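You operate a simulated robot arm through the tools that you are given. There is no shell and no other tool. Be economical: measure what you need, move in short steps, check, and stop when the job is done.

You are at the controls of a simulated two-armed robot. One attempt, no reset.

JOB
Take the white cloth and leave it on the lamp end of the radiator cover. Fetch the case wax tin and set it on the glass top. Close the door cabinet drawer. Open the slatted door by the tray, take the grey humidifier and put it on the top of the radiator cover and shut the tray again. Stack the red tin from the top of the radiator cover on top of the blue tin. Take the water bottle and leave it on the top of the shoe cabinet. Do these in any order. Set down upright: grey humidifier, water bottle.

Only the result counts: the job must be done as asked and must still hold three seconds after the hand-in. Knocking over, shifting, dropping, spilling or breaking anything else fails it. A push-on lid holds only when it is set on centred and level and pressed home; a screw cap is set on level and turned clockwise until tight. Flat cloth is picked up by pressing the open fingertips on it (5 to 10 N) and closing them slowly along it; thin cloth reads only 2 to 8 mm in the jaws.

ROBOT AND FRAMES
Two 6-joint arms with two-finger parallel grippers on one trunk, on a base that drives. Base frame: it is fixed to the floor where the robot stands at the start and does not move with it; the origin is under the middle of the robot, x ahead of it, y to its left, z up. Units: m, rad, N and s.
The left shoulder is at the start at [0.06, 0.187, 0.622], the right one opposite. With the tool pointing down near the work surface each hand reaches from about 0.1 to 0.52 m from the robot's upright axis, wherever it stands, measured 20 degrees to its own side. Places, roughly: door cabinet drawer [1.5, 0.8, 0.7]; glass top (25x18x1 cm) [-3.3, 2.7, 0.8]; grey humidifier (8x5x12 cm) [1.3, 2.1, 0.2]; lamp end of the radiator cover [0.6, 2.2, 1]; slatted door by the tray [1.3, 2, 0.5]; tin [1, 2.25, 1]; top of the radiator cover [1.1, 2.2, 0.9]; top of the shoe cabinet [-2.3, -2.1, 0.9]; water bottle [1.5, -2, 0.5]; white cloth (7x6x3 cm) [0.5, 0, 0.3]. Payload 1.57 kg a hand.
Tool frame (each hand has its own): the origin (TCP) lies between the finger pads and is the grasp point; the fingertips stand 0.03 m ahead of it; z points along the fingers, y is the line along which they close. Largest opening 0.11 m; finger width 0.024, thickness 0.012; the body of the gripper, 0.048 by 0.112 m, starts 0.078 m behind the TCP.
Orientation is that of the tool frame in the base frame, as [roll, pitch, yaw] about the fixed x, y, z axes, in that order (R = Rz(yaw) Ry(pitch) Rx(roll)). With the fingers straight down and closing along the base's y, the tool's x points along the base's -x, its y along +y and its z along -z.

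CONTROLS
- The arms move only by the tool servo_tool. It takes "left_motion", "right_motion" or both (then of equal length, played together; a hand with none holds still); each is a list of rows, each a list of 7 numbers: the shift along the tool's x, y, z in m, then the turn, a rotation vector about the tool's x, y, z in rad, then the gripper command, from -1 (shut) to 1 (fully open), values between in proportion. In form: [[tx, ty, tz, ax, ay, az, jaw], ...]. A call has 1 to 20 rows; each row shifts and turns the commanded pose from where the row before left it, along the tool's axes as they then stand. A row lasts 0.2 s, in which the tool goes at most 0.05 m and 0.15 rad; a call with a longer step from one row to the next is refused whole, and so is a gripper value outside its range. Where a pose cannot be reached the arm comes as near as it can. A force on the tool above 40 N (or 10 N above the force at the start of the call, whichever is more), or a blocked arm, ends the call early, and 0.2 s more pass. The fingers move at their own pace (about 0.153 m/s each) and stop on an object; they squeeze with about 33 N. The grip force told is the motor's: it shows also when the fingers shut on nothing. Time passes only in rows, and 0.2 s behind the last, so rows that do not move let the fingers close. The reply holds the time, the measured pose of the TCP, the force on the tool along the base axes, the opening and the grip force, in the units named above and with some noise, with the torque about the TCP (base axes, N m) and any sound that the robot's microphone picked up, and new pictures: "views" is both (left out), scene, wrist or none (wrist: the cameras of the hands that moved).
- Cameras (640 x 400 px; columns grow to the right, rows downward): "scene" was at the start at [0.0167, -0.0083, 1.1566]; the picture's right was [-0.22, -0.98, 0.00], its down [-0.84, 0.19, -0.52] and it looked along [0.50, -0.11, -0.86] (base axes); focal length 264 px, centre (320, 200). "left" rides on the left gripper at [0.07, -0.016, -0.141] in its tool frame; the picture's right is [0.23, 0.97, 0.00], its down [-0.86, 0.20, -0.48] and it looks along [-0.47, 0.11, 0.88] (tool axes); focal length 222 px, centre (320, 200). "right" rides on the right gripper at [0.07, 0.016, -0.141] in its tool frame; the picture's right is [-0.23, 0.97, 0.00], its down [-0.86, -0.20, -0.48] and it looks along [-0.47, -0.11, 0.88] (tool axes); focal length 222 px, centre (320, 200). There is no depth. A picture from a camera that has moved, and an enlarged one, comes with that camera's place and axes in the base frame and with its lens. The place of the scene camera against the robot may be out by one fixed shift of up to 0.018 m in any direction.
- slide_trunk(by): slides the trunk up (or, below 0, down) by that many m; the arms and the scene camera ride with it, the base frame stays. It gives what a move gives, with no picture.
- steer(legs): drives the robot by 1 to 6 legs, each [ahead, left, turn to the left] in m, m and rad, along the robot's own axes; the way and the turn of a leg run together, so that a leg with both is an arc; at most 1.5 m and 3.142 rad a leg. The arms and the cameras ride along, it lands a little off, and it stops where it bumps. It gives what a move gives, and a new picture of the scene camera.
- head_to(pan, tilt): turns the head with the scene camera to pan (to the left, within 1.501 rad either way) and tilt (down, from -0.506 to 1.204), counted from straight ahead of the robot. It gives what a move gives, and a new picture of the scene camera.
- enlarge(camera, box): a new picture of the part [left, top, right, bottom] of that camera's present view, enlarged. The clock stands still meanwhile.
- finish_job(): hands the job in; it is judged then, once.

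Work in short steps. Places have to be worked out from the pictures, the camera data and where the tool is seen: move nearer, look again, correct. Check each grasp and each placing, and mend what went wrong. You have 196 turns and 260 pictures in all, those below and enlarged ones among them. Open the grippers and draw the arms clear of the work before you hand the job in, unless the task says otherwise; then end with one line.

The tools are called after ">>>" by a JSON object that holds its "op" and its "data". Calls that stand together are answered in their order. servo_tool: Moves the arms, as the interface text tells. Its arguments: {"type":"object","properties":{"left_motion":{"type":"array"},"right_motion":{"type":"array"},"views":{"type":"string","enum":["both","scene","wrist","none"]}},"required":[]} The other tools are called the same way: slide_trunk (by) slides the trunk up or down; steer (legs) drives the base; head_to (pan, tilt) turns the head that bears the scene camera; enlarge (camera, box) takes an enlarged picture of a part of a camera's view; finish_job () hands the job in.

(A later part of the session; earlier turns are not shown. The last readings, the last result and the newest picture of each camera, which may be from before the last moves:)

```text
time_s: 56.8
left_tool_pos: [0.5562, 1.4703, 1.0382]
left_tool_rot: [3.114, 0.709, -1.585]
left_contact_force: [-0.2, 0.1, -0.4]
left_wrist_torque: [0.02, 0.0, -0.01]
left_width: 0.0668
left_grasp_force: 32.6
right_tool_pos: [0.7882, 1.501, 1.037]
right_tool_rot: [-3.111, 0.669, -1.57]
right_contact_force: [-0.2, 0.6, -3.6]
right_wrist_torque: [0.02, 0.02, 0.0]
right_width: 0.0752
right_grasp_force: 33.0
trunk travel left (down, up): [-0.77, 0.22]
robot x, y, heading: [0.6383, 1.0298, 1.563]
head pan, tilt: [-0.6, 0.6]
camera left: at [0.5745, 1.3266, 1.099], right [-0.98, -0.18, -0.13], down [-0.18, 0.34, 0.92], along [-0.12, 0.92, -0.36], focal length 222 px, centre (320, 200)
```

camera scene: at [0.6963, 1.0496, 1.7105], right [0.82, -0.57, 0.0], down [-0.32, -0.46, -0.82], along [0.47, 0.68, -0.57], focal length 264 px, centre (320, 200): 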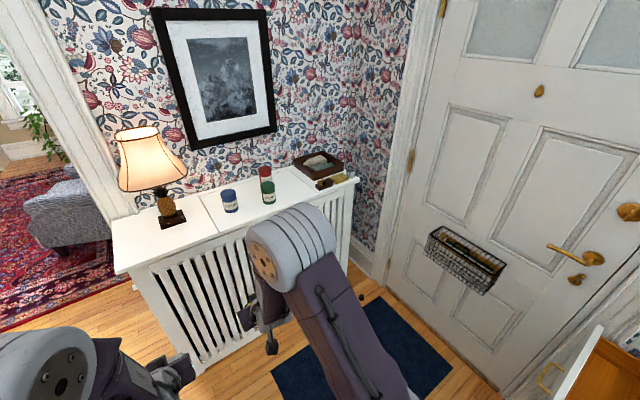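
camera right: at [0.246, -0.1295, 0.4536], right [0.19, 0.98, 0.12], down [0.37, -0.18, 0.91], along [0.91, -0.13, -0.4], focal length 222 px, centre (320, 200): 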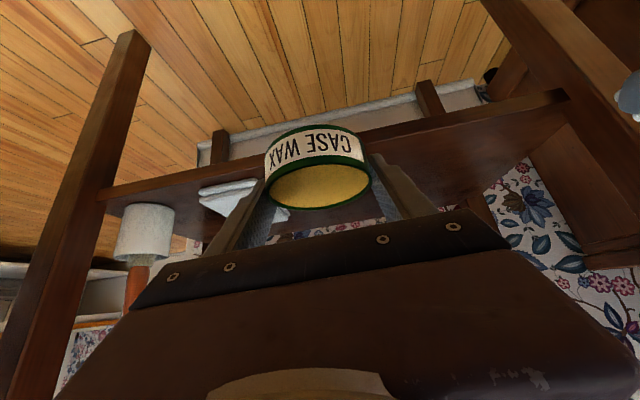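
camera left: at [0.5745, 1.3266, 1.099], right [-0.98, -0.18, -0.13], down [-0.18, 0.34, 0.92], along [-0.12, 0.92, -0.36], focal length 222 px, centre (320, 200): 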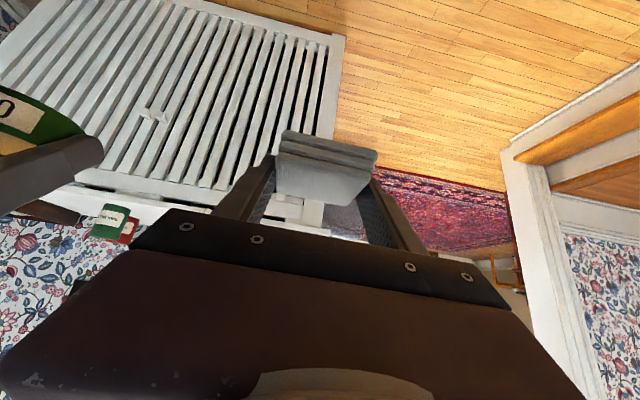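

The robot bumped lightly at the end of leg 1, probably against the clock base behind. The x position is already right, so I'll drive straight ahead now.

>>> {"op": "steer", "data": {"legs": [[0.44, 0, 0.008]]}}

>>> {"op": "head_to", "data": {"pan": -0.1, "tilt": 0.8}}

```text
time_s: 59.5
left_tool_pos: [0.5502, 1.9101, 1.0376]
left_tool_rot: [3.115, 0.709, -1.571]
left_contact_force: [-0.3, 0.2, -0.6]
left_wrist_torque: [-0.01, -0.03, 0.02]
left_width: 0.0667
left_grasp_force: 32.9
right_tool_pos: [0.7811, 1.9426, 1.0375]
right_tool_rot: [-3.11, 0.669, -1.557]
right_contact_force: [-0.1, -0.6, -2.9]
right_wrist_torque: [0.04, -0.02, 0.02]
right_width: 0.075
right_grasp_force: 33.7
trunk travel left (down, up): [-0.77, 0.22]
robot x, y, heading: [0.6351, 1.4699, 1.579]
head pan, tilt: [-0.6, 0.6]
camera scene: at [0.6945, 1.4891, 1.7105], right [0.83, -0.56, 0.0], down [-0.32, -0.47, -0.83], along [0.46, 0.68, -0.56], focal length 264 px, centre (320, 200)
```

scene: 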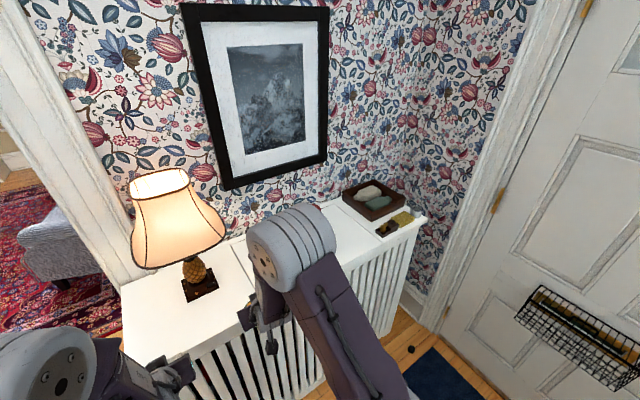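

```text
time_s: 60.5
left_tool_pos: [0.5504, 1.9097, 1.0373]
left_tool_rot: [3.114, 0.71, -1.57]
left_contact_force: [0.2, -0.1, -0.8]
left_wrist_torque: [0.01, 0.0, -0.01]
left_width: 0.0669
left_grasp_force: 33.0
right_tool_pos: [0.7829, 1.9431, 1.0381]
right_tool_rot: [-3.112, 0.67, -1.558]
right_contact_force: [0.6, -0.2, -2.9]
right_wrist_torque: [-0.01, -0.01, 0.01]
right_width: 0.075
right_grasp_force: 32.8
trunk travel left (down, up): [-0.77, 0.22]
robot x, y, heading: [0.632, 1.4706, 1.577]
head pan, tilt: [-0.099, 0.799]
camera scene: at [0.6526, 1.4973, 1.6937], right [1.0, -0.09, 0.0], down [-0.07, -0.71, -0.7], along [0.06, 0.69, -0.72], focal length 264 px, centre (320, 200)
```

scene: 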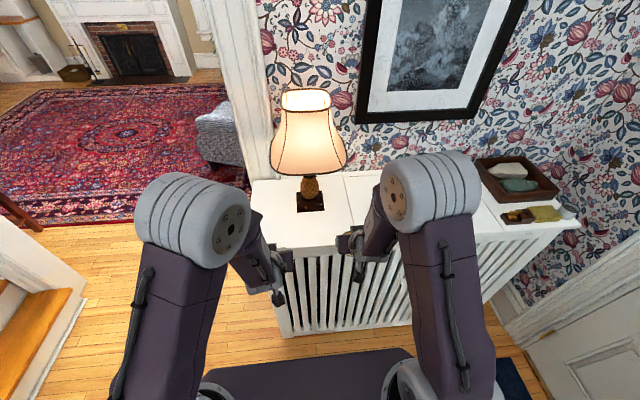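

I'll zoom in on the lamp-end edges to be sure of where the cloth will land.

>>> {"op": "enlarge", "data": {"camera": "scene", "box": [230, 150, 390, 250]}}

>>> {"op": "servo_tool", "data": {"left_motion": [[0, 0, 0, 0, 0, 0, -1]], "views": "wrist"}}

```text
4.00 times, centred on (310, 200) of scene
camera zoom: at [0.6526, 1.4973, 1.6937], right [1.0, -0.09, 0.0], down [-0.07, -0.71, -0.7], along [0.06, 0.69, -0.72], focal length 1056 px, centre (360, 200)
```

zoom: 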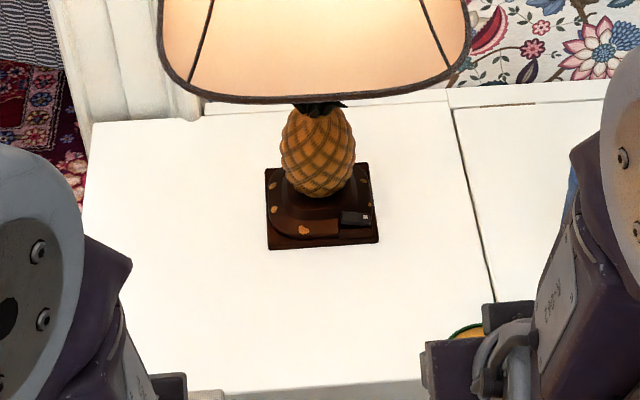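

```text
time_s: 60.9
left_tool_pos: [0.5506, 1.9115, 1.0374]
left_tool_rot: [3.115, 0.709, -1.57]
left_contact_force: [0.2, 0.1, -1.6]
left_wrist_torque: [0.02, 0.01, -0.01]
left_width: 0.0669
left_grasp_force: 33.2
right_tool_pos: [0.7819, 1.9432, 1.0372]
right_tool_rot: [-3.113, 0.668, -1.558]
right_contact_force: [0.0, -0.1, -2.5]
right_wrist_torque: [-0.04, -0.03, 0.0]
right_width: 0.0752
right_grasp_force: 32.7
trunk travel left (down, up): [-0.77, 0.22]
robot x, y, heading: [0.6335, 1.4715, 1.579]
head pan, tilt: [-0.099, 0.799]
camera left: at [0.5704, 1.7663, 1.099], right [-0.97, -0.19, -0.13], down [-0.19, 0.34, 0.92], along [-0.13, 0.92, -0.36], focal length 222 px, centre (320, 200)
```

left: 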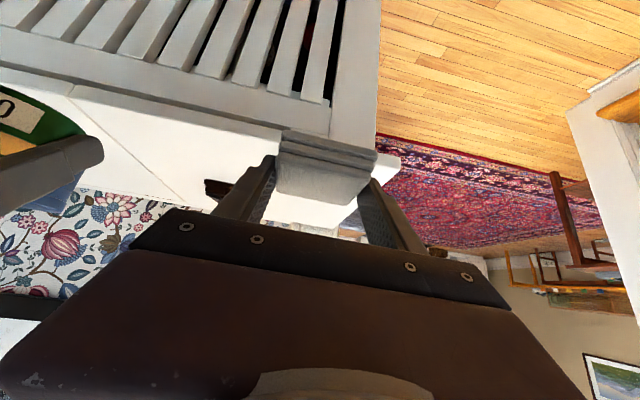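

The free spot left of the lamp is clear. I'll move the left hand forward over (0.547,2.08) and hover just above the top.

>>> {"op": "servo_tool", "data": {"left_motion": [[-0.0204, 0, 0.0288, 0, 0, 0, -1], [-0.0204, 0, 0.0288, 0, 0, 0, -1], [-0.0204, 0, 0.0288, 0, 0, 0, -1], [-0.0204, 0, 0.0288, 0, 0, 0, -1], [-0.0204, 0, 0.0288, 0, 0, 0, -1], [0, 0, 0, 0, 0, 0, -1]], "views": "both"}}

```text
time_s: 62.2
left_tool_pos: [0.5461, 2.0828, 0.9959]
left_tool_rot: [3.112, 0.708, -1.57]
left_contact_force: [0.2, -0.2, -0.7]
left_wrist_torque: [0.02, -0.01, 0.0]
left_width: 0.0668
left_grasp_force: 33.6
right_tool_pos: [0.7821, 1.9434, 1.0383]
right_tool_rot: [-3.112, 0.668, -1.556]
right_contact_force: [0.3, -1.1, -2.6]
right_wrist_torque: [0.05, -0.01, 0.0]
right_width: 0.075
right_grasp_force: 32.9
trunk travel left (down, up): [-0.77, 0.22]
robot x, y, heading: [0.6353, 1.4695, 1.576]
head pan, tilt: [-0.099, 0.799]
camera scene: at [0.6525, 1.4964, 1.6937], right [1.0, -0.09, 0.0], down [-0.07, -0.71, -0.7], along [0.06, 0.69, -0.72], focal length 264 px, centre (320, 200)
camera left: at [0.5686, 1.939, 1.0569], right [-0.97, -0.19, -0.13], down [-0.19, 0.33, 0.92], along [-0.13, 0.92, -0.36], focal length 222 px, centre (320, 200)
```

scene: 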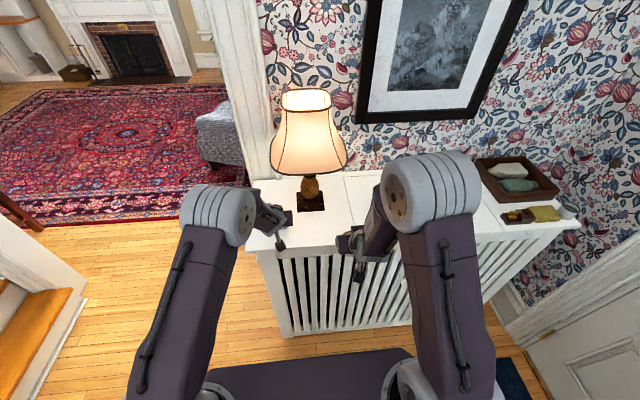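
left: 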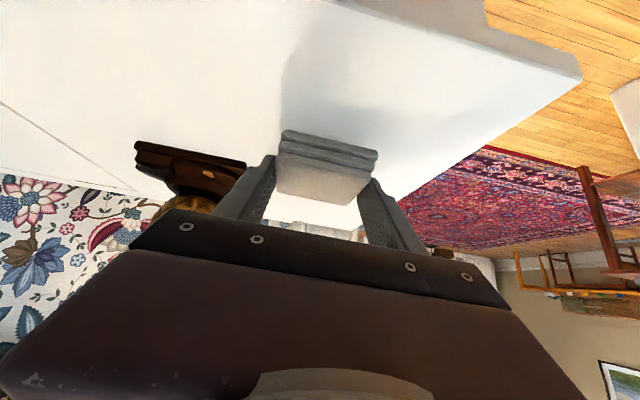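

Over the spot with plenty of clearance. Descending gently.

>>> {"op": "servo_tool", "data": {"left_motion": [[0.0026, 0, 0.003, 0, 0, 0, -1], [0.0026, 0, 0.003, 0, 0, 0, -1], [0.002, 0, 0.0023, 0, 0, 0, -1]], "views": "none"}}

```text
time_s: 63.0
left_tool_pos: [0.5461, 2.0831, 0.9825]
left_tool_rot: [3.115, 0.707, -1.572]
left_contact_force: [-0.6, 0.0, 0.2]
left_wrist_torque: [-0.02, -0.03, 0.03]
left_width: 0.0669
left_grasp_force: 32.7
right_tool_pos: [0.7811, 1.9425, 1.0373]
right_tool_rot: [-3.111, 0.669, -1.556]
right_contact_force: [0.4, 0.3, -2.5]
right_wrist_torque: [-0.02, 0.02, -0.01]
right_width: 0.0752
right_grasp_force: 33.0
trunk travel left (down, up): [-0.77, 0.22]
robot x, y, heading: [0.6291, 1.4717, 1.575]
head pan, tilt: [-0.099, 0.799]
```

>>> {"op": "servo_tool", "data": {"left_motion": [[0.002, 0, 0.0023, 0, 0, 0, -1], [0.002, 0, 0.0023, 0, 0, 0, -1], [0.002, 0, 0.0023, 0, 0, 0, -1]], "views": "wrist"}}

```text
time_s: 63.9
left_tool_pos: [0.544, 2.0821, 0.981]
left_tool_rot: [3.114, 0.722, -1.568]
left_contact_force: [1.0, 4.8, 41.6]
left_wrist_torque: [-0.17, -1.27, 0.15]
left_width: 0.0672
left_grasp_force: 32.5
right_tool_pos: [0.7823, 1.9405, 1.04]
right_tool_rot: [-3.111, 0.672, -1.558]
right_contact_force: [-0.6, 0.7, -3.6]
right_wrist_torque: [0.01, -0.01, -0.04]
right_width: 0.075
right_grasp_force: 32.6
trunk travel left (down, up): [-0.77, 0.22]
robot x, y, heading: [0.6332, 1.4709, 1.58]
head pan, tilt: [-0.099, 0.799]
camera left: at [0.5659, 1.9369, 1.0401], right [-0.97, -0.19, -0.13], down [-0.19, 0.32, 0.93], along [-0.14, 0.93, -0.35], focal length 222 px, centre (320, 200)
```

left: 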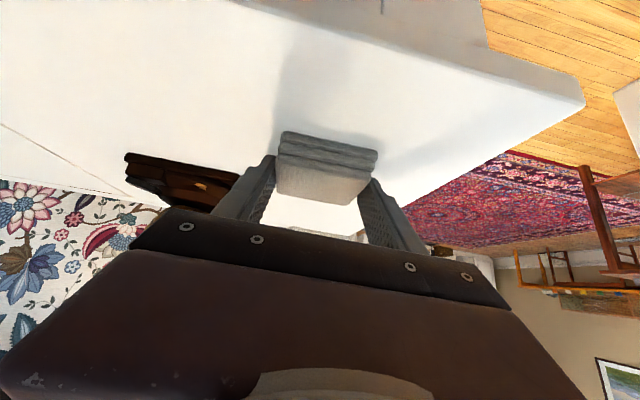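

Contact at z=0.981, so the top is at about 0.95. I'll ease up 4 mm, open, and withdraw along the finger axis.

>>> {"op": "servo_tool", "data": {"left_motion": [[-0.0026, 0, -0.003, 0, 0, 0, -1], [0, 0, 0, 0, 0, 0, 0.1], [0, 0, 0, 0, 0, 0, 0.8], [0, 0, 0, 0, 0, 0, 0.8], [0, 0, -0.02, 0, 0, 0, 0.8], [0, 0, -0.03, 0, 0, 0, 0.8], [0, 0, -0.04, 0, 0, 0, 0.8], [0, 0, -0.04, 0, 0, 0, 0.8]], "views": "both"}}

```text
time_s: 65.7
left_tool_pos: [0.5506, 1.9937, 1.0798]
left_tool_rot: [3.112, 0.71, -1.572]
left_contact_force: [0.1, -0.5, -0.3]
left_wrist_torque: [-0.01, 0.04, -0.01]
left_width: 0.0989
left_grasp_force: 0.1
right_tool_pos: [0.7828, 1.9416, 1.0375]
right_tool_rot: [-3.111, 0.669, -1.557]
right_contact_force: [-0.4, -1.4, -3.5]
right_wrist_torque: [0.01, 0.03, 0.0]
right_width: 0.075
right_grasp_force: 33.5
trunk travel left (down, up): [-0.77, 0.22]
robot x, y, heading: [0.6341, 1.4722, 1.579]
head pan, tilt: [-0.099, 0.799]
camera scene: at [0.6533, 1.4952, 1.6936], right [1.0, -0.09, 0.0], down [-0.07, -0.71, -0.7], along [0.06, 0.69, -0.72], focal length 264 px, centre (320, 200)
camera left: at [0.5707, 1.8496, 1.1409], right [-0.97, -0.19, -0.13], down [-0.18, 0.33, 0.92], along [-0.13, 0.92, -0.36], focal length 222 px, centre (320, 200)
```

scene: 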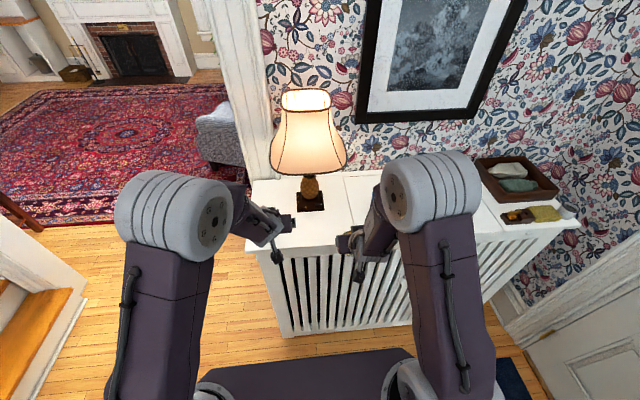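
left: 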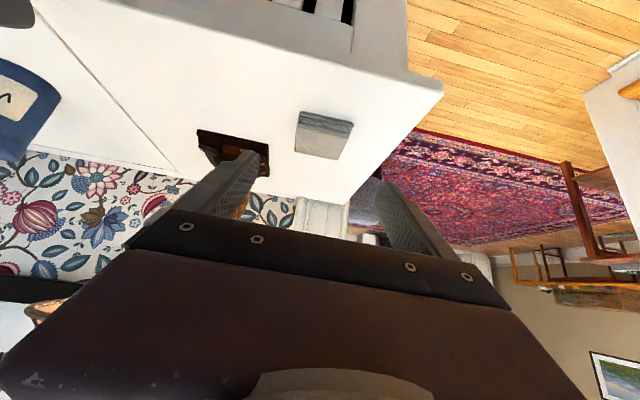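

Cloth placed. Next is the red-on-blue stack: I'll raise the trunk, shift right about 0.45 m and look at the tins.

>>> {"op": "slide_trunk", "data": {"by": 0.2}}

>>> {"op": "steer", "data": {"legs": [[0, -0.45, 0]]}}

>>> {"op": "enlarge", "data": {"camera": "scene", "box": [200, 60, 520, 260]}}

```text
time_s: 67.8
left_tool_pos: [0.5493, 1.9962, 1.2799]
left_tool_rot: [3.113, 0.708, -1.571]
left_contact_force: [0.4, 1.2, 0.7]
left_wrist_torque: [-0.01, 0.01, 0.01]
left_width: 0.099
left_grasp_force: 0.1
right_tool_pos: [0.782, 1.9434, 1.238]
right_tool_rot: [-3.113, 0.667, -1.558]
right_contact_force: [-0.6, 0.4, -3.4]
right_wrist_torque: [-0.03, 0.0, -0.01]
right_width: 0.0752
right_grasp_force: 32.6
trunk travel left (down, up): [-0.97, 0.02]
robot x, y, heading: [0.6317, 1.4699, 1.58]
head pan, tilt: [-0.099, 0.799]
```

```text
time_s: 70.5
left_tool_pos: [0.989, 2.0, 1.2804]
left_tool_rot: [3.113, 0.71, -1.565]
left_contact_force: [-0.2, -0.4, 0.1]
left_wrist_torque: [0.02, 0.0, 0.02]
left_width: 0.0989
left_grasp_force: 0.1
right_tool_pos: [1.2229, 1.9488, 1.2379]
right_tool_rot: [-3.112, 0.668, -1.549]
right_contact_force: [0.2, 0.1, -2.8]
right_wrist_torque: [-0.02, 0.01, 0.0]
right_width: 0.0752
right_grasp_force: 33.3
trunk travel left (down, up): [-0.97, 0.02]
robot x, y, heading: [1.076, 1.4746, 1.585]
head pan, tilt: [-0.099, 0.799]
camera scene: at [1.0945, 1.502, 1.8951], right [1.0, -0.09, 0.0], down [-0.06, -0.71, -0.7], along [0.06, 0.69, -0.72], focal length 264 px, centre (320, 200)
```

scene: 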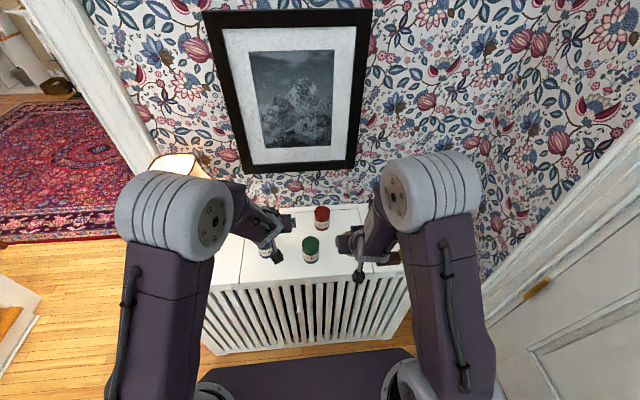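

```text
2.00 times, centred on (360, 160) of scene
camera zoom: at [1.0945, 1.502, 1.8951], right [1.0, -0.09, 0.0], down [-0.06, -0.71, -0.7], along [0.06, 0.69, -0.72], focal length 528 px, centre (240, 280)
```

zoom: 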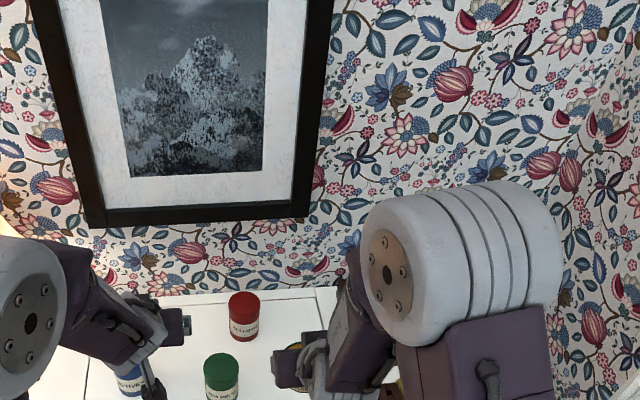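

Estimates: red ≈(1.16,2.25), green ≈(1.10,2.09), blue ≈(0.92,2.12). I'll turn the left hand to point straight down and take a wrist view.

>>> {"op": "servo_tool", "data": {"left_motion": [[0, 0, 0, 0, 0.142, 0, 1], [0, 0, 0, 0, 0.142, 0, 1], [0, 0, 0, 0, 0.142, 0, 1], [0, 0, 0, 0, 0.142, 0, 1], [0, 0, 0, 0, 0.141, 0, 1], [0, 0, 0, 0, 0, 0, 1]], "views": "both"}}

```text
time_s: 71.9
left_tool_pos: [0.9872, 2.0018, 1.2803]
left_tool_rot: [3.121, -0.001, -1.548]
left_contact_force: [1.5, -1.1, 0.6]
left_wrist_torque: [-0.01, 0.02, 0.02]
left_width: 0.11
left_grasp_force: 0.0
left hand out of reach, approached as far as the arm can: row 2
right_tool_pos: [1.2247, 1.9488, 1.238]
right_tool_rot: [-3.112, 0.67, -1.55]
right_contact_force: [-0.5, 0.3, -2.9]
right_wrist_torque: [0.0, 0.0, -0.02]
right_width: 0.0749
right_grasp_force: 32.7
trunk travel left (down, up): [-0.97, 0.02]
robot x, y, heading: [1.077, 1.4754, 1.584]
head pan, tilt: [-0.099, 0.799]
camera scene: at [1.0959, 1.5022, 1.8951], right [1.0, -0.09, 0.0], down [-0.06, -0.71, -0.7], along [0.06, 0.69, -0.72], focal length 264 px, centre (320, 200)
camera left: at [1.0076, 1.9325, 1.4208], right [-0.97, -0.25, 0.02], down [-0.21, 0.85, 0.48], along [-0.14, 0.46, -0.88], focal length 222 px, centre (320, 200)
```

scene: 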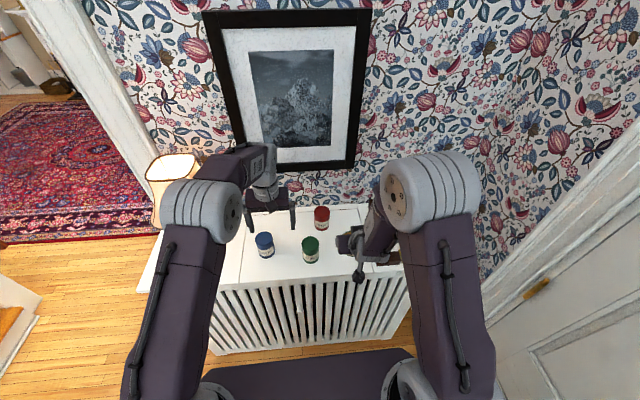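
left: 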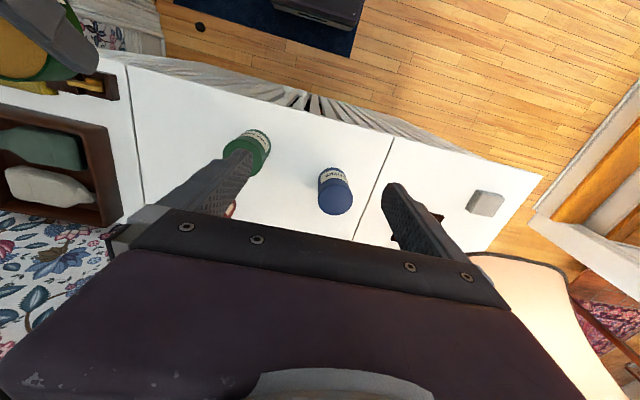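

Blue ≈(0.92,2.12) with its top at about 1.04. To reach the red one at y≈2.24 I need to be closer, so I'll drive ahead 0.16 and right 0.12.

>>> {"op": "steer", "data": {"legs": [[0.16, -0.1, -0.014]]}}

>>> {"op": "servo_tool", "data": {"left_motion": [[0, 0, 0, 0, 0, 0, 1]], "views": "wrist"}}

```text
time_s: 73.5
left_tool_pos: [1.0896, 2.159, 1.2827]
left_tool_rot: [3.124, 0.003, -1.561]
left_contact_force: [-0.4, -1.2, -1.2]
left_wrist_torque: [0.04, -0.02, -0.02]
left_width: 0.1102
left_grasp_force: 0.1
right_tool_pos: [1.3259, 2.1048, 1.2398]
right_tool_rot: [-3.109, 0.671, -1.562]
right_contact_force: [-0.1, 0.5, -2.3]
right_wrist_torque: [0.01, 0.0, 0.0]
right_width: 0.0751
right_grasp_force: 32.7
trunk travel left (down, up): [-0.97, 0.02]
robot x, y, heading: [1.1759, 1.6361, 1.576]
head pan, tilt: [-0.099, 0.799]
camera scene: at [1.1929, 1.6577, 1.8952], right [1.0, -0.1, 0.0], down [-0.07, -0.71, -0.7], along [0.07, 0.7, -0.71], focal length 264 px, centre (320, 200)
```

scene: 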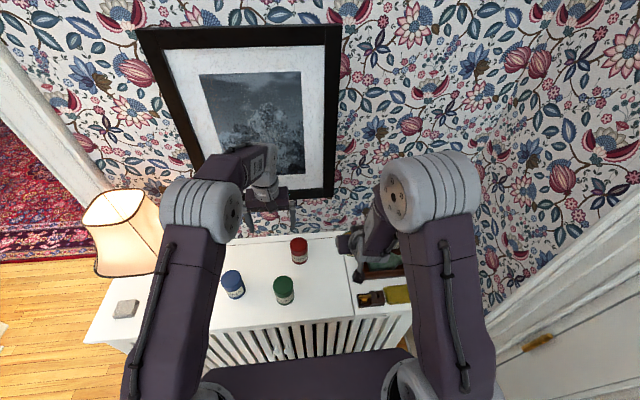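

```text
time_s: 73.9
left_tool_pos: [1.0933, 2.1657, 1.2793]
left_tool_rot: [3.119, -0.002, -1.558]
left_contact_force: [0.2, -0.3, 0.5]
left_wrist_torque: [0.01, 0.01, 0.0]
left_width: 0.1099
left_grasp_force: 0.0
right_tool_pos: [1.3286, 2.1107, 1.2358]
right_tool_rot: [-3.111, 0.664, -1.564]
right_contact_force: [0.3, 0.9, -3.5]
right_wrist_torque: [-0.04, -0.03, -0.02]
right_width: 0.0752
right_grasp_force: 32.8
trunk travel left (down, up): [-0.97, 0.02]
robot x, y, heading: [1.1736, 1.6364, 1.568]
head pan, tilt: [-0.099, 0.799]
camera left: at [1.114, 2.0967, 1.4198], right [-0.97, -0.24, 0.02], down [-0.2, 0.85, 0.48], along [-0.13, 0.46, -0.88], focal length 222 px, centre (320, 200)
```

left: 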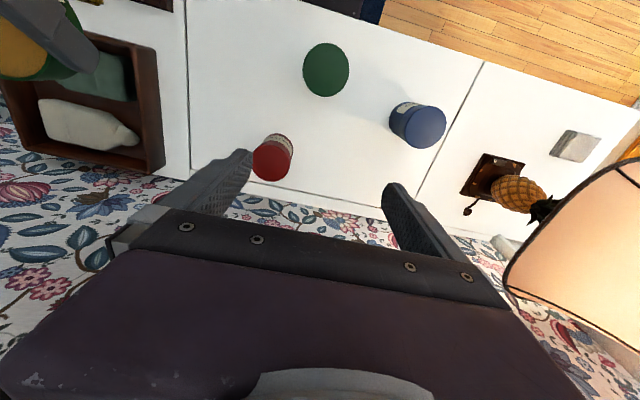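

All three tins agree between views: red (1.163,2.234), blue (0.922,2.12), green (1.10,2.085), lids at about 1.04. I'll move over the red one.

>>> {"op": "servo_tool", "data": {"left_motion": [[-0.023, -0.024, 0, 0, 0, 0, 1], [-0.023, -0.023, 0, 0, 0, 0, 1], [-0.022, -0.023, 0, 0, 0, 0, 1], [0, 0, 0.05, 0, 0, 0, 1], [0, 0, 0.05, 0, 0, 0, 1], [0, 0, 0, 0, 0, 0, 1]], "views": "both"}}

```text
time_s: 75.3
left_tool_pos: [1.1476, 2.2024, 1.1779]
left_tool_rot: [3.118, -0.001, -1.558]
left_contact_force: [0.0, -1.1, 0.2]
left_wrist_torque: [0.02, -0.01, -0.03]
left_width: 0.1098
left_grasp_force: 0.0
left hand out of reach, approached as far as the arm can: row 3
right_tool_pos: [1.3292, 2.1101, 1.2378]
right_tool_rot: [-3.112, 0.666, -1.563]
right_contact_force: [0.4, 0.1, -2.4]
right_wrist_torque: [-0.01, 0.0, 0.02]
right_width: 0.0753
right_grasp_force: 32.9
trunk travel left (down, up): [-0.97, 0.02]
robot x, y, heading: [1.1776, 1.6368, 1.569]
head pan, tilt: [-0.099, 0.799]
camera scene: at [1.1968, 1.6645, 1.8951], right [1.0, -0.1, 0.0], down [-0.07, -0.71, -0.7], along [0.07, 0.69, -0.72], focal length 264 px, centre (320, 200)
camera left: at [1.1689, 2.1344, 1.3192], right [-0.97, -0.24, 0.02], down [-0.2, 0.85, 0.48], along [-0.13, 0.46, -0.88], focal length 222 px, centre (320, 200)
```

scene: 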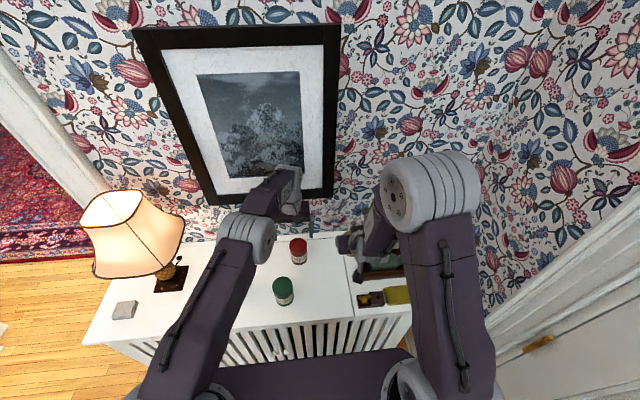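
left: 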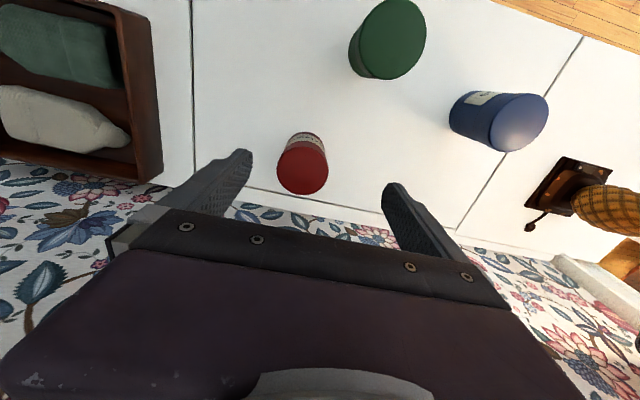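

The reach limit stopped it slightly short; it's better lower down. I'll correct by (+0.015,+0.032) at this height.

>>> {"op": "servo_tool", "data": {"left_motion": [[-0.016, -0.008, 0.02, 0, 0, 0, 1], [-0.016, -0.008, 0.02, 0, 0, 0, 1], [0, 0, 0, 0, 0, 0, 1]], "views": "wrist"}}

```text
time_s: 76.1
left_tool_pos: [1.1508, 2.2066, 1.1428]
left_tool_rot: [3.12, -0.001, -1.559]
left_contact_force: [0.1, -0.3, 0.3]
left_wrist_torque: [0.01, -0.01, -0.03]
left_width: 0.1098
left_grasp_force: 0.1
left hand out of reach, approached as far as the arm can: row 1, 2
right_tool_pos: [1.3282, 2.1074, 1.2383]
right_tool_rot: [-3.112, 0.669, -1.562]
right_contact_force: [0.4, 0.1, -2.5]
right_wrist_torque: [0.06, -0.01, -0.02]
right_width: 0.0752
right_grasp_force: 33.4
trunk travel left (down, up): [-0.97, 0.02]
robot x, y, heading: [1.1772, 1.6374, 1.574]
head pan, tilt: [-0.099, 0.799]
camera left: at [1.1712, 2.1379, 1.2827], right [-0.97, -0.24, 0.02], down [-0.2, 0.85, 0.48], along [-0.13, 0.46, -0.88], focal length 222 px, centre (320, 200)
```

left: 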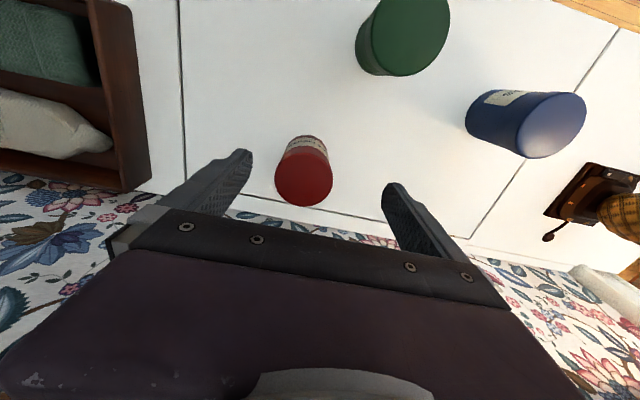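

Reach limit again, so I'll drive 3 cm closer, with the fingertips still 7 cm above the tin.

>>> {"op": "steer", "data": {"legs": [[0.035, -0.008, 0]]}}

>>> {"op": "servo_tool", "data": {"left_motion": [[0, 0, 0, 0, 0, 0, 1]], "views": "wrist"}}

```text
time_s: 76.9
left_tool_pos: [1.1583, 2.2366, 1.1471]
left_tool_rot: [3.121, 0.007, -1.559]
left_contact_force: [0.7, -0.7, 1.0]
left_wrist_torque: [0.11, -0.02, -0.05]
left_width: 0.11
left_grasp_force: 0.0
right_tool_pos: [1.3337, 2.132, 1.2413]
right_tool_rot: [-3.109, 0.678, -1.559]
right_contact_force: [-0.8, -1.7, -2.4]
right_wrist_torque: [0.05, 0.0, 0.03]
right_width: 0.0751
right_grasp_force: 32.9
trunk travel left (down, up): [-0.97, 0.02]
robot x, y, heading: [1.1824, 1.6682, 1.575]
head pan, tilt: [-0.099, 0.799]
camera scene: at [1.2011, 1.6887, 1.8946], right [1.0, -0.1, 0.0], down [-0.07, -0.71, -0.7], along [0.07, 0.7, -0.71], focal length 264 px, centre (320, 200)
```

scene: 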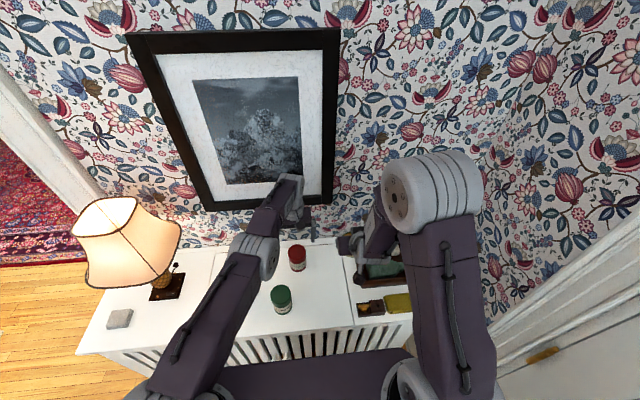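

```text
time_s: 77.3
left_tool_pos: [1.1645, 2.2551, 1.1387]
left_tool_rot: [3.117, -0.005, -1.558]
left_contact_force: [0.8, 0.6, 0.2]
left_wrist_torque: [-0.07, 0.04, 0.0]
left_width: 0.11
left_grasp_force: 0.0
right_tool_pos: [1.338, 2.1451, 1.2358]
right_tool_rot: [-3.115, 0.666, -1.56]
right_contact_force: [0.5, 1.3, -2.8]
right_wrist_torque: [-0.06, 0.02, -0.04]
right_width: 0.075
right_grasp_force: 33.1
trunk travel left (down, up): [-0.97, 0.02]
robot x, y, heading: [1.1862, 1.6698, 1.571]
head pan, tilt: [-0.099, 0.799]
camera left: at [1.1841, 2.1859, 1.2799], right [-0.97, -0.24, 0.02], down [-0.2, 0.86, 0.48], along [-0.13, 0.46, -0.88], focal length 222 px, centre (320, 200)
```

left: 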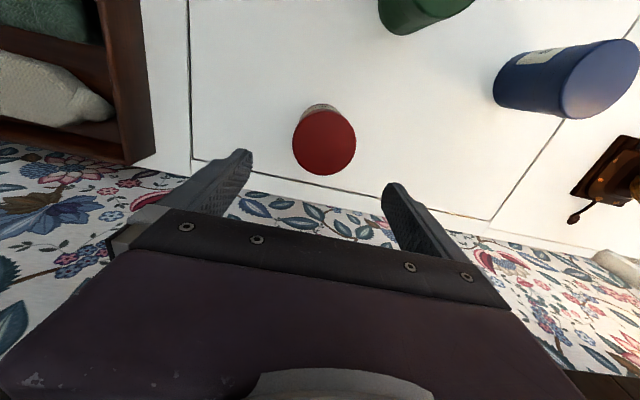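

Red lid centre ≈(1.161,2.242). I'll align and lower to TCP z≈1.02, then close.

>>> {"op": "servo_tool", "data": {"left_motion": [[0.013, 0.003, 0.01, 0, 0, 0, 1], [0, 0, 0.035, 0, 0, 0, 1], [0, 0, 0.035, 0, 0, 0, 1], [0, 0, 0.035, 0, 0, 0, 1], [0, 0, 0, 0, 0, 0, 1]], "views": "wrist"}}

```text
time_s: 78.5
left_tool_pos: [1.1532, 2.2238, 1.0304]
left_tool_rot: [3.119, -0.003, -1.559]
left_contact_force: [-1.1, -0.4, 0.7]
left_wrist_torque: [-0.03, 0.01, 0.0]
left_width: 0.1099
left_grasp_force: 0.1
left hand out of reach, approached as far as the arm can: row 4
right_tool_pos: [1.3362, 2.1387, 1.2376]
right_tool_rot: [-3.113, 0.669, -1.563]
right_contact_force: [-0.6, 0.5, -2.8]
right_wrist_torque: [-0.01, 0.03, 0.0]
right_width: 0.0751
right_grasp_force: 32.6
trunk travel left (down, up): [-0.97, 0.02]
robot x, y, heading: [1.1869, 1.6705, 1.573]
head pan, tilt: [-0.099, 0.799]
camera left: at [1.1747, 2.1557, 1.1707], right [-0.97, -0.24, 0.02], down [-0.2, 0.85, 0.48], along [-0.13, 0.46, -0.88], focal length 222 px, centre (320, 200)
```

left: 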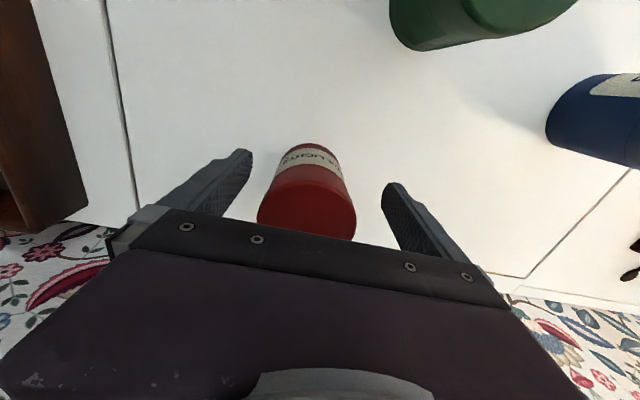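

At this height the reach ends 2 cm short. I'll tilt the hand 0.15 rad forward to gain reach, move ahead 2 cm and look.

>>> {"op": "servo_tool", "data": {"left_motion": [[0, 0, 0, 0, -0.15, 0, 1], [-0.019, -0.006, 0.003, 0, 0, 0, 1], [0, 0, 0, 0, 0, 0, 1]], "views": "wrist"}}

```text
time_s: 79.3
left_tool_pos: [1.1629, 2.253, 1.0239]
left_tool_rot: [3.117, 0.15, -1.561]
left_contact_force: [0.9, -0.5, -0.8]
left_wrist_torque: [-0.05, 0.0, 0.0]
left_width: 0.11
left_grasp_force: 0.0
left hand out of reach, approached as far as the arm can: row 1, 2
right_tool_pos: [1.3352, 2.1389, 1.2394]
right_tool_rot: [-3.111, 0.67, -1.562]
right_contact_force: [0.0, -0.2, -3.1]
right_wrist_torque: [-0.02, 0.01, 0.02]
right_width: 0.0749
right_grasp_force: 32.8
trunk travel left (down, up): [-0.97, 0.02]
robot x, y, heading: [1.1886, 1.6705, 1.572]
head pan, tilt: [-0.099, 0.799]
camera left: at [1.1838, 2.163, 1.1515], right [-0.97, -0.24, -0.01], down [-0.2, 0.77, 0.61], along [-0.13, 0.59, -0.8], focal length 222 px, centre (320, 200)
```

left: 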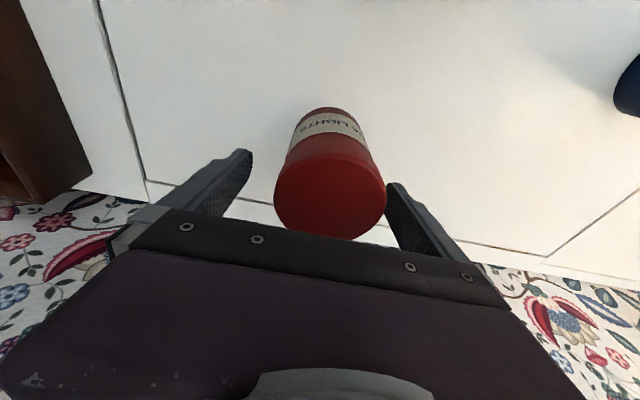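

Now slightly past. I'll back off 9 mm and close on the tin.

>>> {"op": "servo_tool", "data": {"left_motion": [[0.009, 0.003, 0.004, 0, 0, 0, 1], [0, 0, 0, 0, 0, 0, 0.5], [0, 0, 0, 0, 0, 0, 0.2], [0, 0, 0, 0, 0, 0, -0.2], [0, 0, 0, 0, 0, 0, -1], [0, 0, 0, 0, 0, 0, -1]], "views": "wrist"}}

```text
time_s: 80.7
left_tool_pos: [1.1632, 2.2474, 1.0165]
left_tool_rot: [3.117, 0.146, -1.563]
left_contact_force: [0.8, 0.4, 1.2]
left_wrist_torque: [0.08, -0.15, 0.03]
left_width: 0.0678
left_grasp_force: 33.3
left hand out of reach, approached as far as the arm can: row 1
right_tool_pos: [1.3377, 2.1379, 1.2394]
right_tool_rot: [-3.112, 0.671, -1.562]
right_contact_force: [0.6, -0.2, -3.2]
right_wrist_torque: [-0.04, 0.02, 0.0]
right_width: 0.0752
right_grasp_force: 32.8
trunk travel left (down, up): [-0.97, 0.02]
robot x, y, heading: [1.1869, 1.6701, 1.568]
head pan, tilt: [-0.099, 0.799]
camera left: at [1.183, 2.1583, 1.1448], right [-0.97, -0.24, -0.01], down [-0.19, 0.77, 0.6], along [-0.13, 0.59, -0.8], focal length 222 px, centre (320, 200)
```

left: 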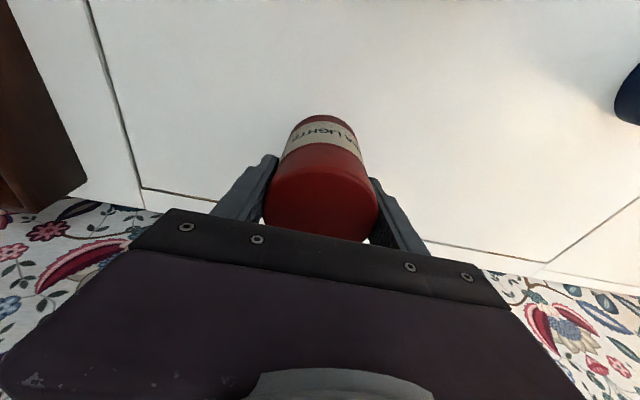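

Gripped (67.8 mm). I'll lift 15 cm and carry it over the blue tin.

>>> {"op": "servo_tool", "data": {"left_motion": [[-0.0073, 0, -0.0495, 0, 0, 0, -1], [-0.0073, 0, -0.0495, 0, 0, 0, -1], [-0.0073, 0, -0.0495, 0, 0, 0, -1], [0.0201, 0.0398, -0.003, 0, 0, 0, -1], [0.0201, 0.0398, -0.003, 0, 0, 0, -1], [0.0201, 0.0398, -0.003, 0, 0, 0, -1], [0.0201, 0.0398, -0.003, 0, 0, 0, -1], [0.0201, 0.0398, -0.003, 0, 0, 0, -1], [0.0201, 0.0398, -0.003, 0, 0, 0, -1], [0, 0, 0, 0, 0, 0, -1]], "views": "both"}}

```text
time_s: 82.9
left_tool_pos: [0.9608, 2.3054, 1.1501]
left_tool_rot: [3.118, 0.147, -1.562]
left_contact_force: [0.6, -0.3, -2.2]
left_wrist_torque: [0.06, 0.01, 0.01]
left_width: 0.0681
left_grasp_force: 32.3
left hand out of reach, approached as far as the arm can: row 1, 2, 3, 4, 5, 6, 7, 8, 9
right_tool_pos: [1.3375, 2.1396, 1.2395]
right_tool_rot: [-3.111, 0.67, -1.563]
right_contact_force: [-0.2, -0.2, -3.0]
right_wrist_torque: [0.0, 0.03, 0.03]
right_width: 0.075
right_grasp_force: 33.1
trunk travel left (down, up): [-0.97, 0.02]
robot x, y, heading: [1.1831, 1.669, 1.577]
head pan, tilt: [-0.099, 0.799]
camera scene: at [1.2046, 1.7073, 1.8942], right [1.0, -0.1, 0.0], down [-0.07, -0.72, -0.69], along [0.07, 0.69, -0.72], focal length 264 px, centre (320, 200)
camera left: at [0.9819, 2.2175, 1.2784], right [-0.97, -0.24, -0.01], down [-0.2, 0.77, 0.6], along [-0.13, 0.59, -0.8], focal length 222 px, centre (320, 200)
```

scene: 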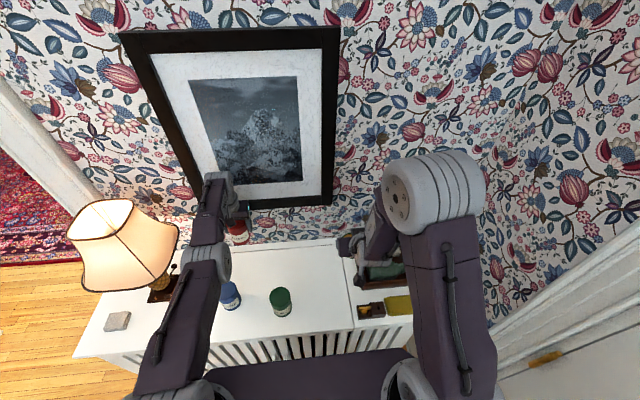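
left: 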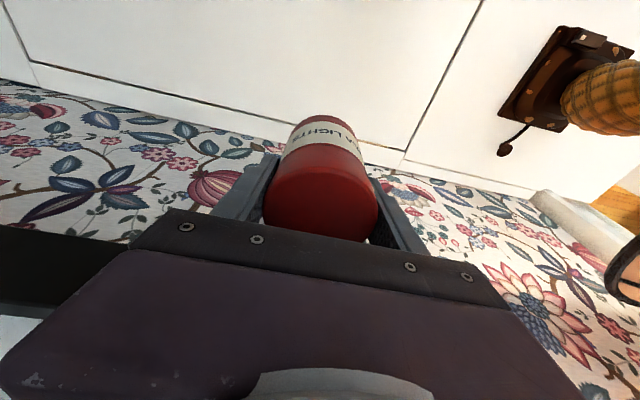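

The command had drifted past the reach limit, so the hand is now at y=2.305. I'll pull back in -Y and re-read the pose.

>>> {"op": "servo_tool", "data": {"left_motion": [[0.04, 0, -0.006, 0, 0, 0, -1], [0.04, 0, -0.006, 0, 0, 0, -1], [0, 0, 0, 0, 0, 0, -1]], "views": "none"}}

```text
time_s: 83.7
left_tool_pos: [0.9613, 2.3069, 1.1471]
left_tool_rot: [3.118, 0.146, -1.562]
left_contact_force: [-0.5, 0.3, -2.2]
left_wrist_torque: [-0.02, 0.01, -0.01]
left_width: 0.068
left_grasp_force: 32.9
left hand out of reach, approached as far as the arm can: row 1, 2
right_tool_pos: [1.3361, 2.1389, 1.2391]
right_tool_rot: [-3.112, 0.67, -1.562]
right_contact_force: [0.3, -0.1, -1.7]
right_wrist_torque: [-0.04, 0.03, 0.0]
right_width: 0.0751
right_grasp_force: 33.3
trunk travel left (down, up): [-0.97, 0.02]
robot x, y, heading: [1.1899, 1.6665, 1.565]
head pan, tilt: [-0.099, 0.799]
```

It looks like a wrist limit: at this tilt the hand has to be farther out. So I'll use the base instead and drive back about 0.20 with a small left shift, which brings the tin over the blue one.

>>> {"op": "steer", "data": {"legs": [[-0.2, 0.037, 0]]}}

>>> {"op": "servo_tool", "data": {"left_motion": [[-0.01, 0, 0.0015, 0, 0, 0, -1], [-0.01, 0, 0.0015, 0, 0, 0, -1], [0, 0, 0, 0, 0, 0, -1]], "views": "wrist"}}

```text
time_s: 85.3
left_tool_pos: [0.9238, 2.106, 1.1464]
left_tool_rot: [3.12, 0.144, -1.56]
left_contact_force: [-0.2, 0.2, -2.7]
left_wrist_torque: [0.02, 0.04, 0.01]
left_width: 0.0682
left_grasp_force: 32.7
right_tool_pos: [1.2985, 1.9448, 1.2373]
right_tool_rot: [-3.113, 0.668, -1.56]
right_contact_force: [0.6, 0.6, -3.8]
right_wrist_torque: [-0.03, -0.02, -0.01]
right_width: 0.0748
right_grasp_force: 33.0
trunk travel left (down, up): [-0.97, 0.02]
robot x, y, heading: [1.1495, 1.4748, 1.573]
head pan, tilt: [-0.099, 0.799]
camera scene: at [1.1688, 1.5077, 1.895], right [1.0, -0.1, 0.0], down [-0.07, -0.72, -0.69], along [0.07, 0.69, -0.72], focal length 264 px, centre (320, 200)
```

scene: 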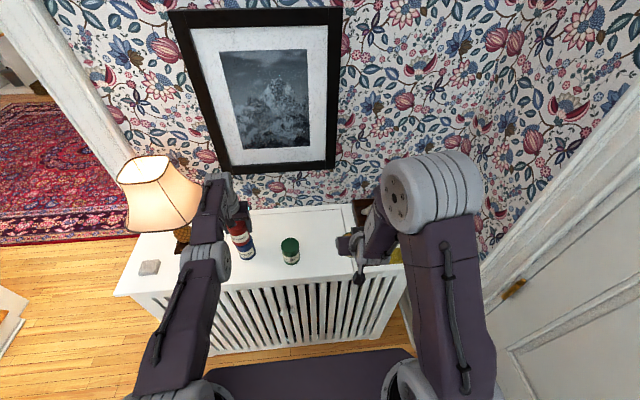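

```text
time_s: 86.1
left_tool_pos: [0.9239, 2.1037, 1.1493]
left_tool_rot: [3.119, 0.15, -1.561]
left_contact_force: [0.5, 0.4, -2.7]
left_wrist_torque: [0.05, 0.01, 0.05]
left_width: 0.0679
left_grasp_force: 32.8
left hand out of reach, approached as far as the arm can: row 1, 2
right_tool_pos: [1.2996, 1.9396, 1.2391]
right_tool_rot: [-3.113, 0.673, -1.56]
right_contact_force: [-1.0, -0.8, -2.7]
right_wrist_torque: [0.0, -0.02, 0.0]
right_width: 0.0753
right_grasp_force: 32.9
trunk travel left (down, up): [-0.97, 0.02]
robot x, y, heading: [1.1504, 1.4717, 1.577]
head pan, tilt: [-0.099, 0.799]
camera left: at [0.9434, 2.0139, 1.2784], right [-0.97, -0.24, -0.01], down [-0.2, 0.77, 0.61], along [-0.13, 0.59, -0.8], focal length 222 px, centre (320, 200)
```

left: 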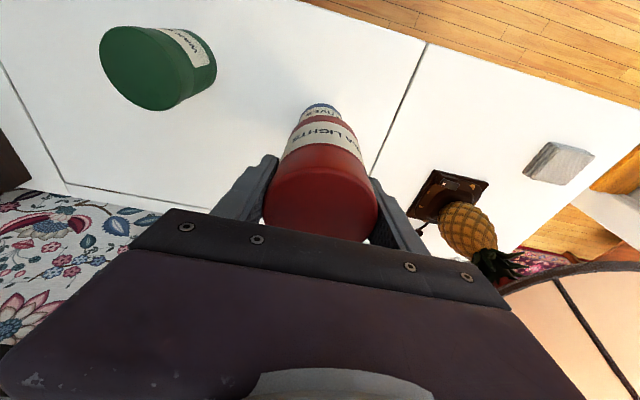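

I suspect the commanded pose lags well behind the measured one. I'll unwind it outward in steps, since the airspace is clear at this height.

>>> {"op": "servo_tool", "data": {"left_motion": [[-0.04, 0, 0.006, 0, 0, 0, -1], [-0.04, 0, 0.006, 0, 0, 0, -1], [-0.04, 0, 0.006, 0, 0, 0, -1], [0, 0, 0, 0, 0, 0, -1]], "views": "none"}}

```text
time_s: 87.1
left_tool_pos: [0.9276, 2.1047, 1.1584]
left_tool_rot: [3.119, 0.15, -1.56]
left_contact_force: [0.1, 0.1, -1.8]
left_wrist_torque: [-0.02, -0.01, 0.01]
left_width: 0.0681
left_grasp_force: 32.9
left hand out of reach, approached as far as the arm can: row 1, 2, 3
right_tool_pos: [1.299, 1.9387, 1.2384]
right_tool_rot: [-3.113, 0.671, -1.561]
right_contact_force: [0.5, 0.1, -2.5]
right_wrist_torque: [-0.04, 0.03, 0.01]
right_width: 0.0753
right_grasp_force: 33.2
trunk travel left (down, up): [-0.97, 0.02]
robot x, y, heading: [1.1516, 1.4695, 1.573]
head pan, tilt: [-0.099, 0.799]
```

>>> {"op": "servo_tool", "data": {"left_motion": [[-0.03, 0, 0.0045, 0, 0, 0, -1], [-0.03, 0, 0.0045, 0, 0, 0, -1], [-0.02, 0, 0.003, 0, 0, 0, -1], [0, 0, 0, 0, 0, 0, -1]], "views": "wrist"}}

```text
time_s: 88.1
left_tool_pos: [0.9279, 2.1066, 1.1613]
left_tool_rot: [3.118, 0.148, -1.56]
left_contact_force: [0.0, -1.1, -2.0]
left_wrist_torque: [-0.01, 0.01, 0.01]
left_width: 0.0682
left_grasp_force: 32.6
left hand out of reach, approached as far as the arm can: row 1, 2, 3
right_tool_pos: [1.2992, 1.9399, 1.2395]
right_tool_rot: [-3.111, 0.671, -1.559]
right_contact_force: [0.0, -0.3, -2.5]
right_wrist_torque: [0.02, 0.03, 0.0]
right_width: 0.075
right_grasp_force: 33.2
trunk travel left (down, up): [-0.97, 0.02]
robot x, y, heading: [1.1507, 1.4708, 1.574]
head pan, tilt: [-0.099, 0.799]
camera left: at [0.9482, 2.0157, 1.2896], right [-0.97, -0.24, -0.01], down [-0.2, 0.77, 0.61], along [-0.13, 0.59, -0.8], focal length 222 px, centre (320, 200)
```

left: 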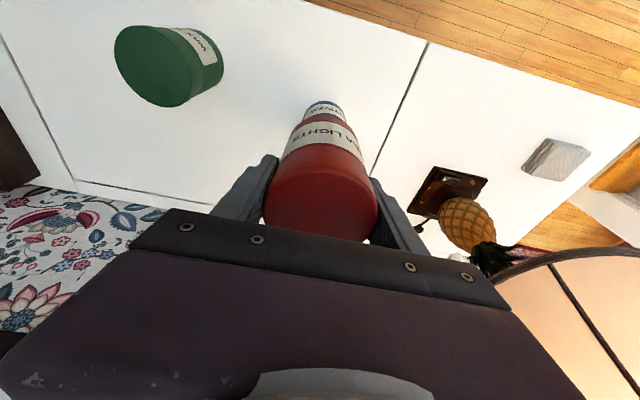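

>>> {"op": "servo_tool", "data": {"left_motion": [[-0.025, 0, 0.0037, 0, 0, 0, -1], [-0.02, 0, 0.003, 0, 0, 0, -1], [0, 0, 0, 0, 0, 0, -1]], "views": "none"}}

```text
time_s: 88.9
left_tool_pos: [0.9271, 2.1066, 1.1621]
left_tool_rot: [3.119, 0.149, -1.56]
left_contact_force: [-0.4, -0.3, -2.7]
left_wrist_torque: [0.0, 0.04, -0.02]
left_width: 0.068
left_grasp_force: 33.2
left hand out of reach, approached as far as the arm can: row 1, 2
right_tool_pos: [1.2993, 1.9386, 1.2405]
right_tool_rot: [-3.114, 0.672, -1.561]
right_contact_force: [0.1, -0.1, -3.8]
right_wrist_torque: [-0.04, -0.01, 0.0]
right_width: 0.0753
right_grasp_force: 33.5
trunk travel left (down, up): [-0.97, 0.02]
robot x, y, heading: [1.1484, 1.4728, 1.57]
head pan, tilt: [-0.099, 0.799]
```

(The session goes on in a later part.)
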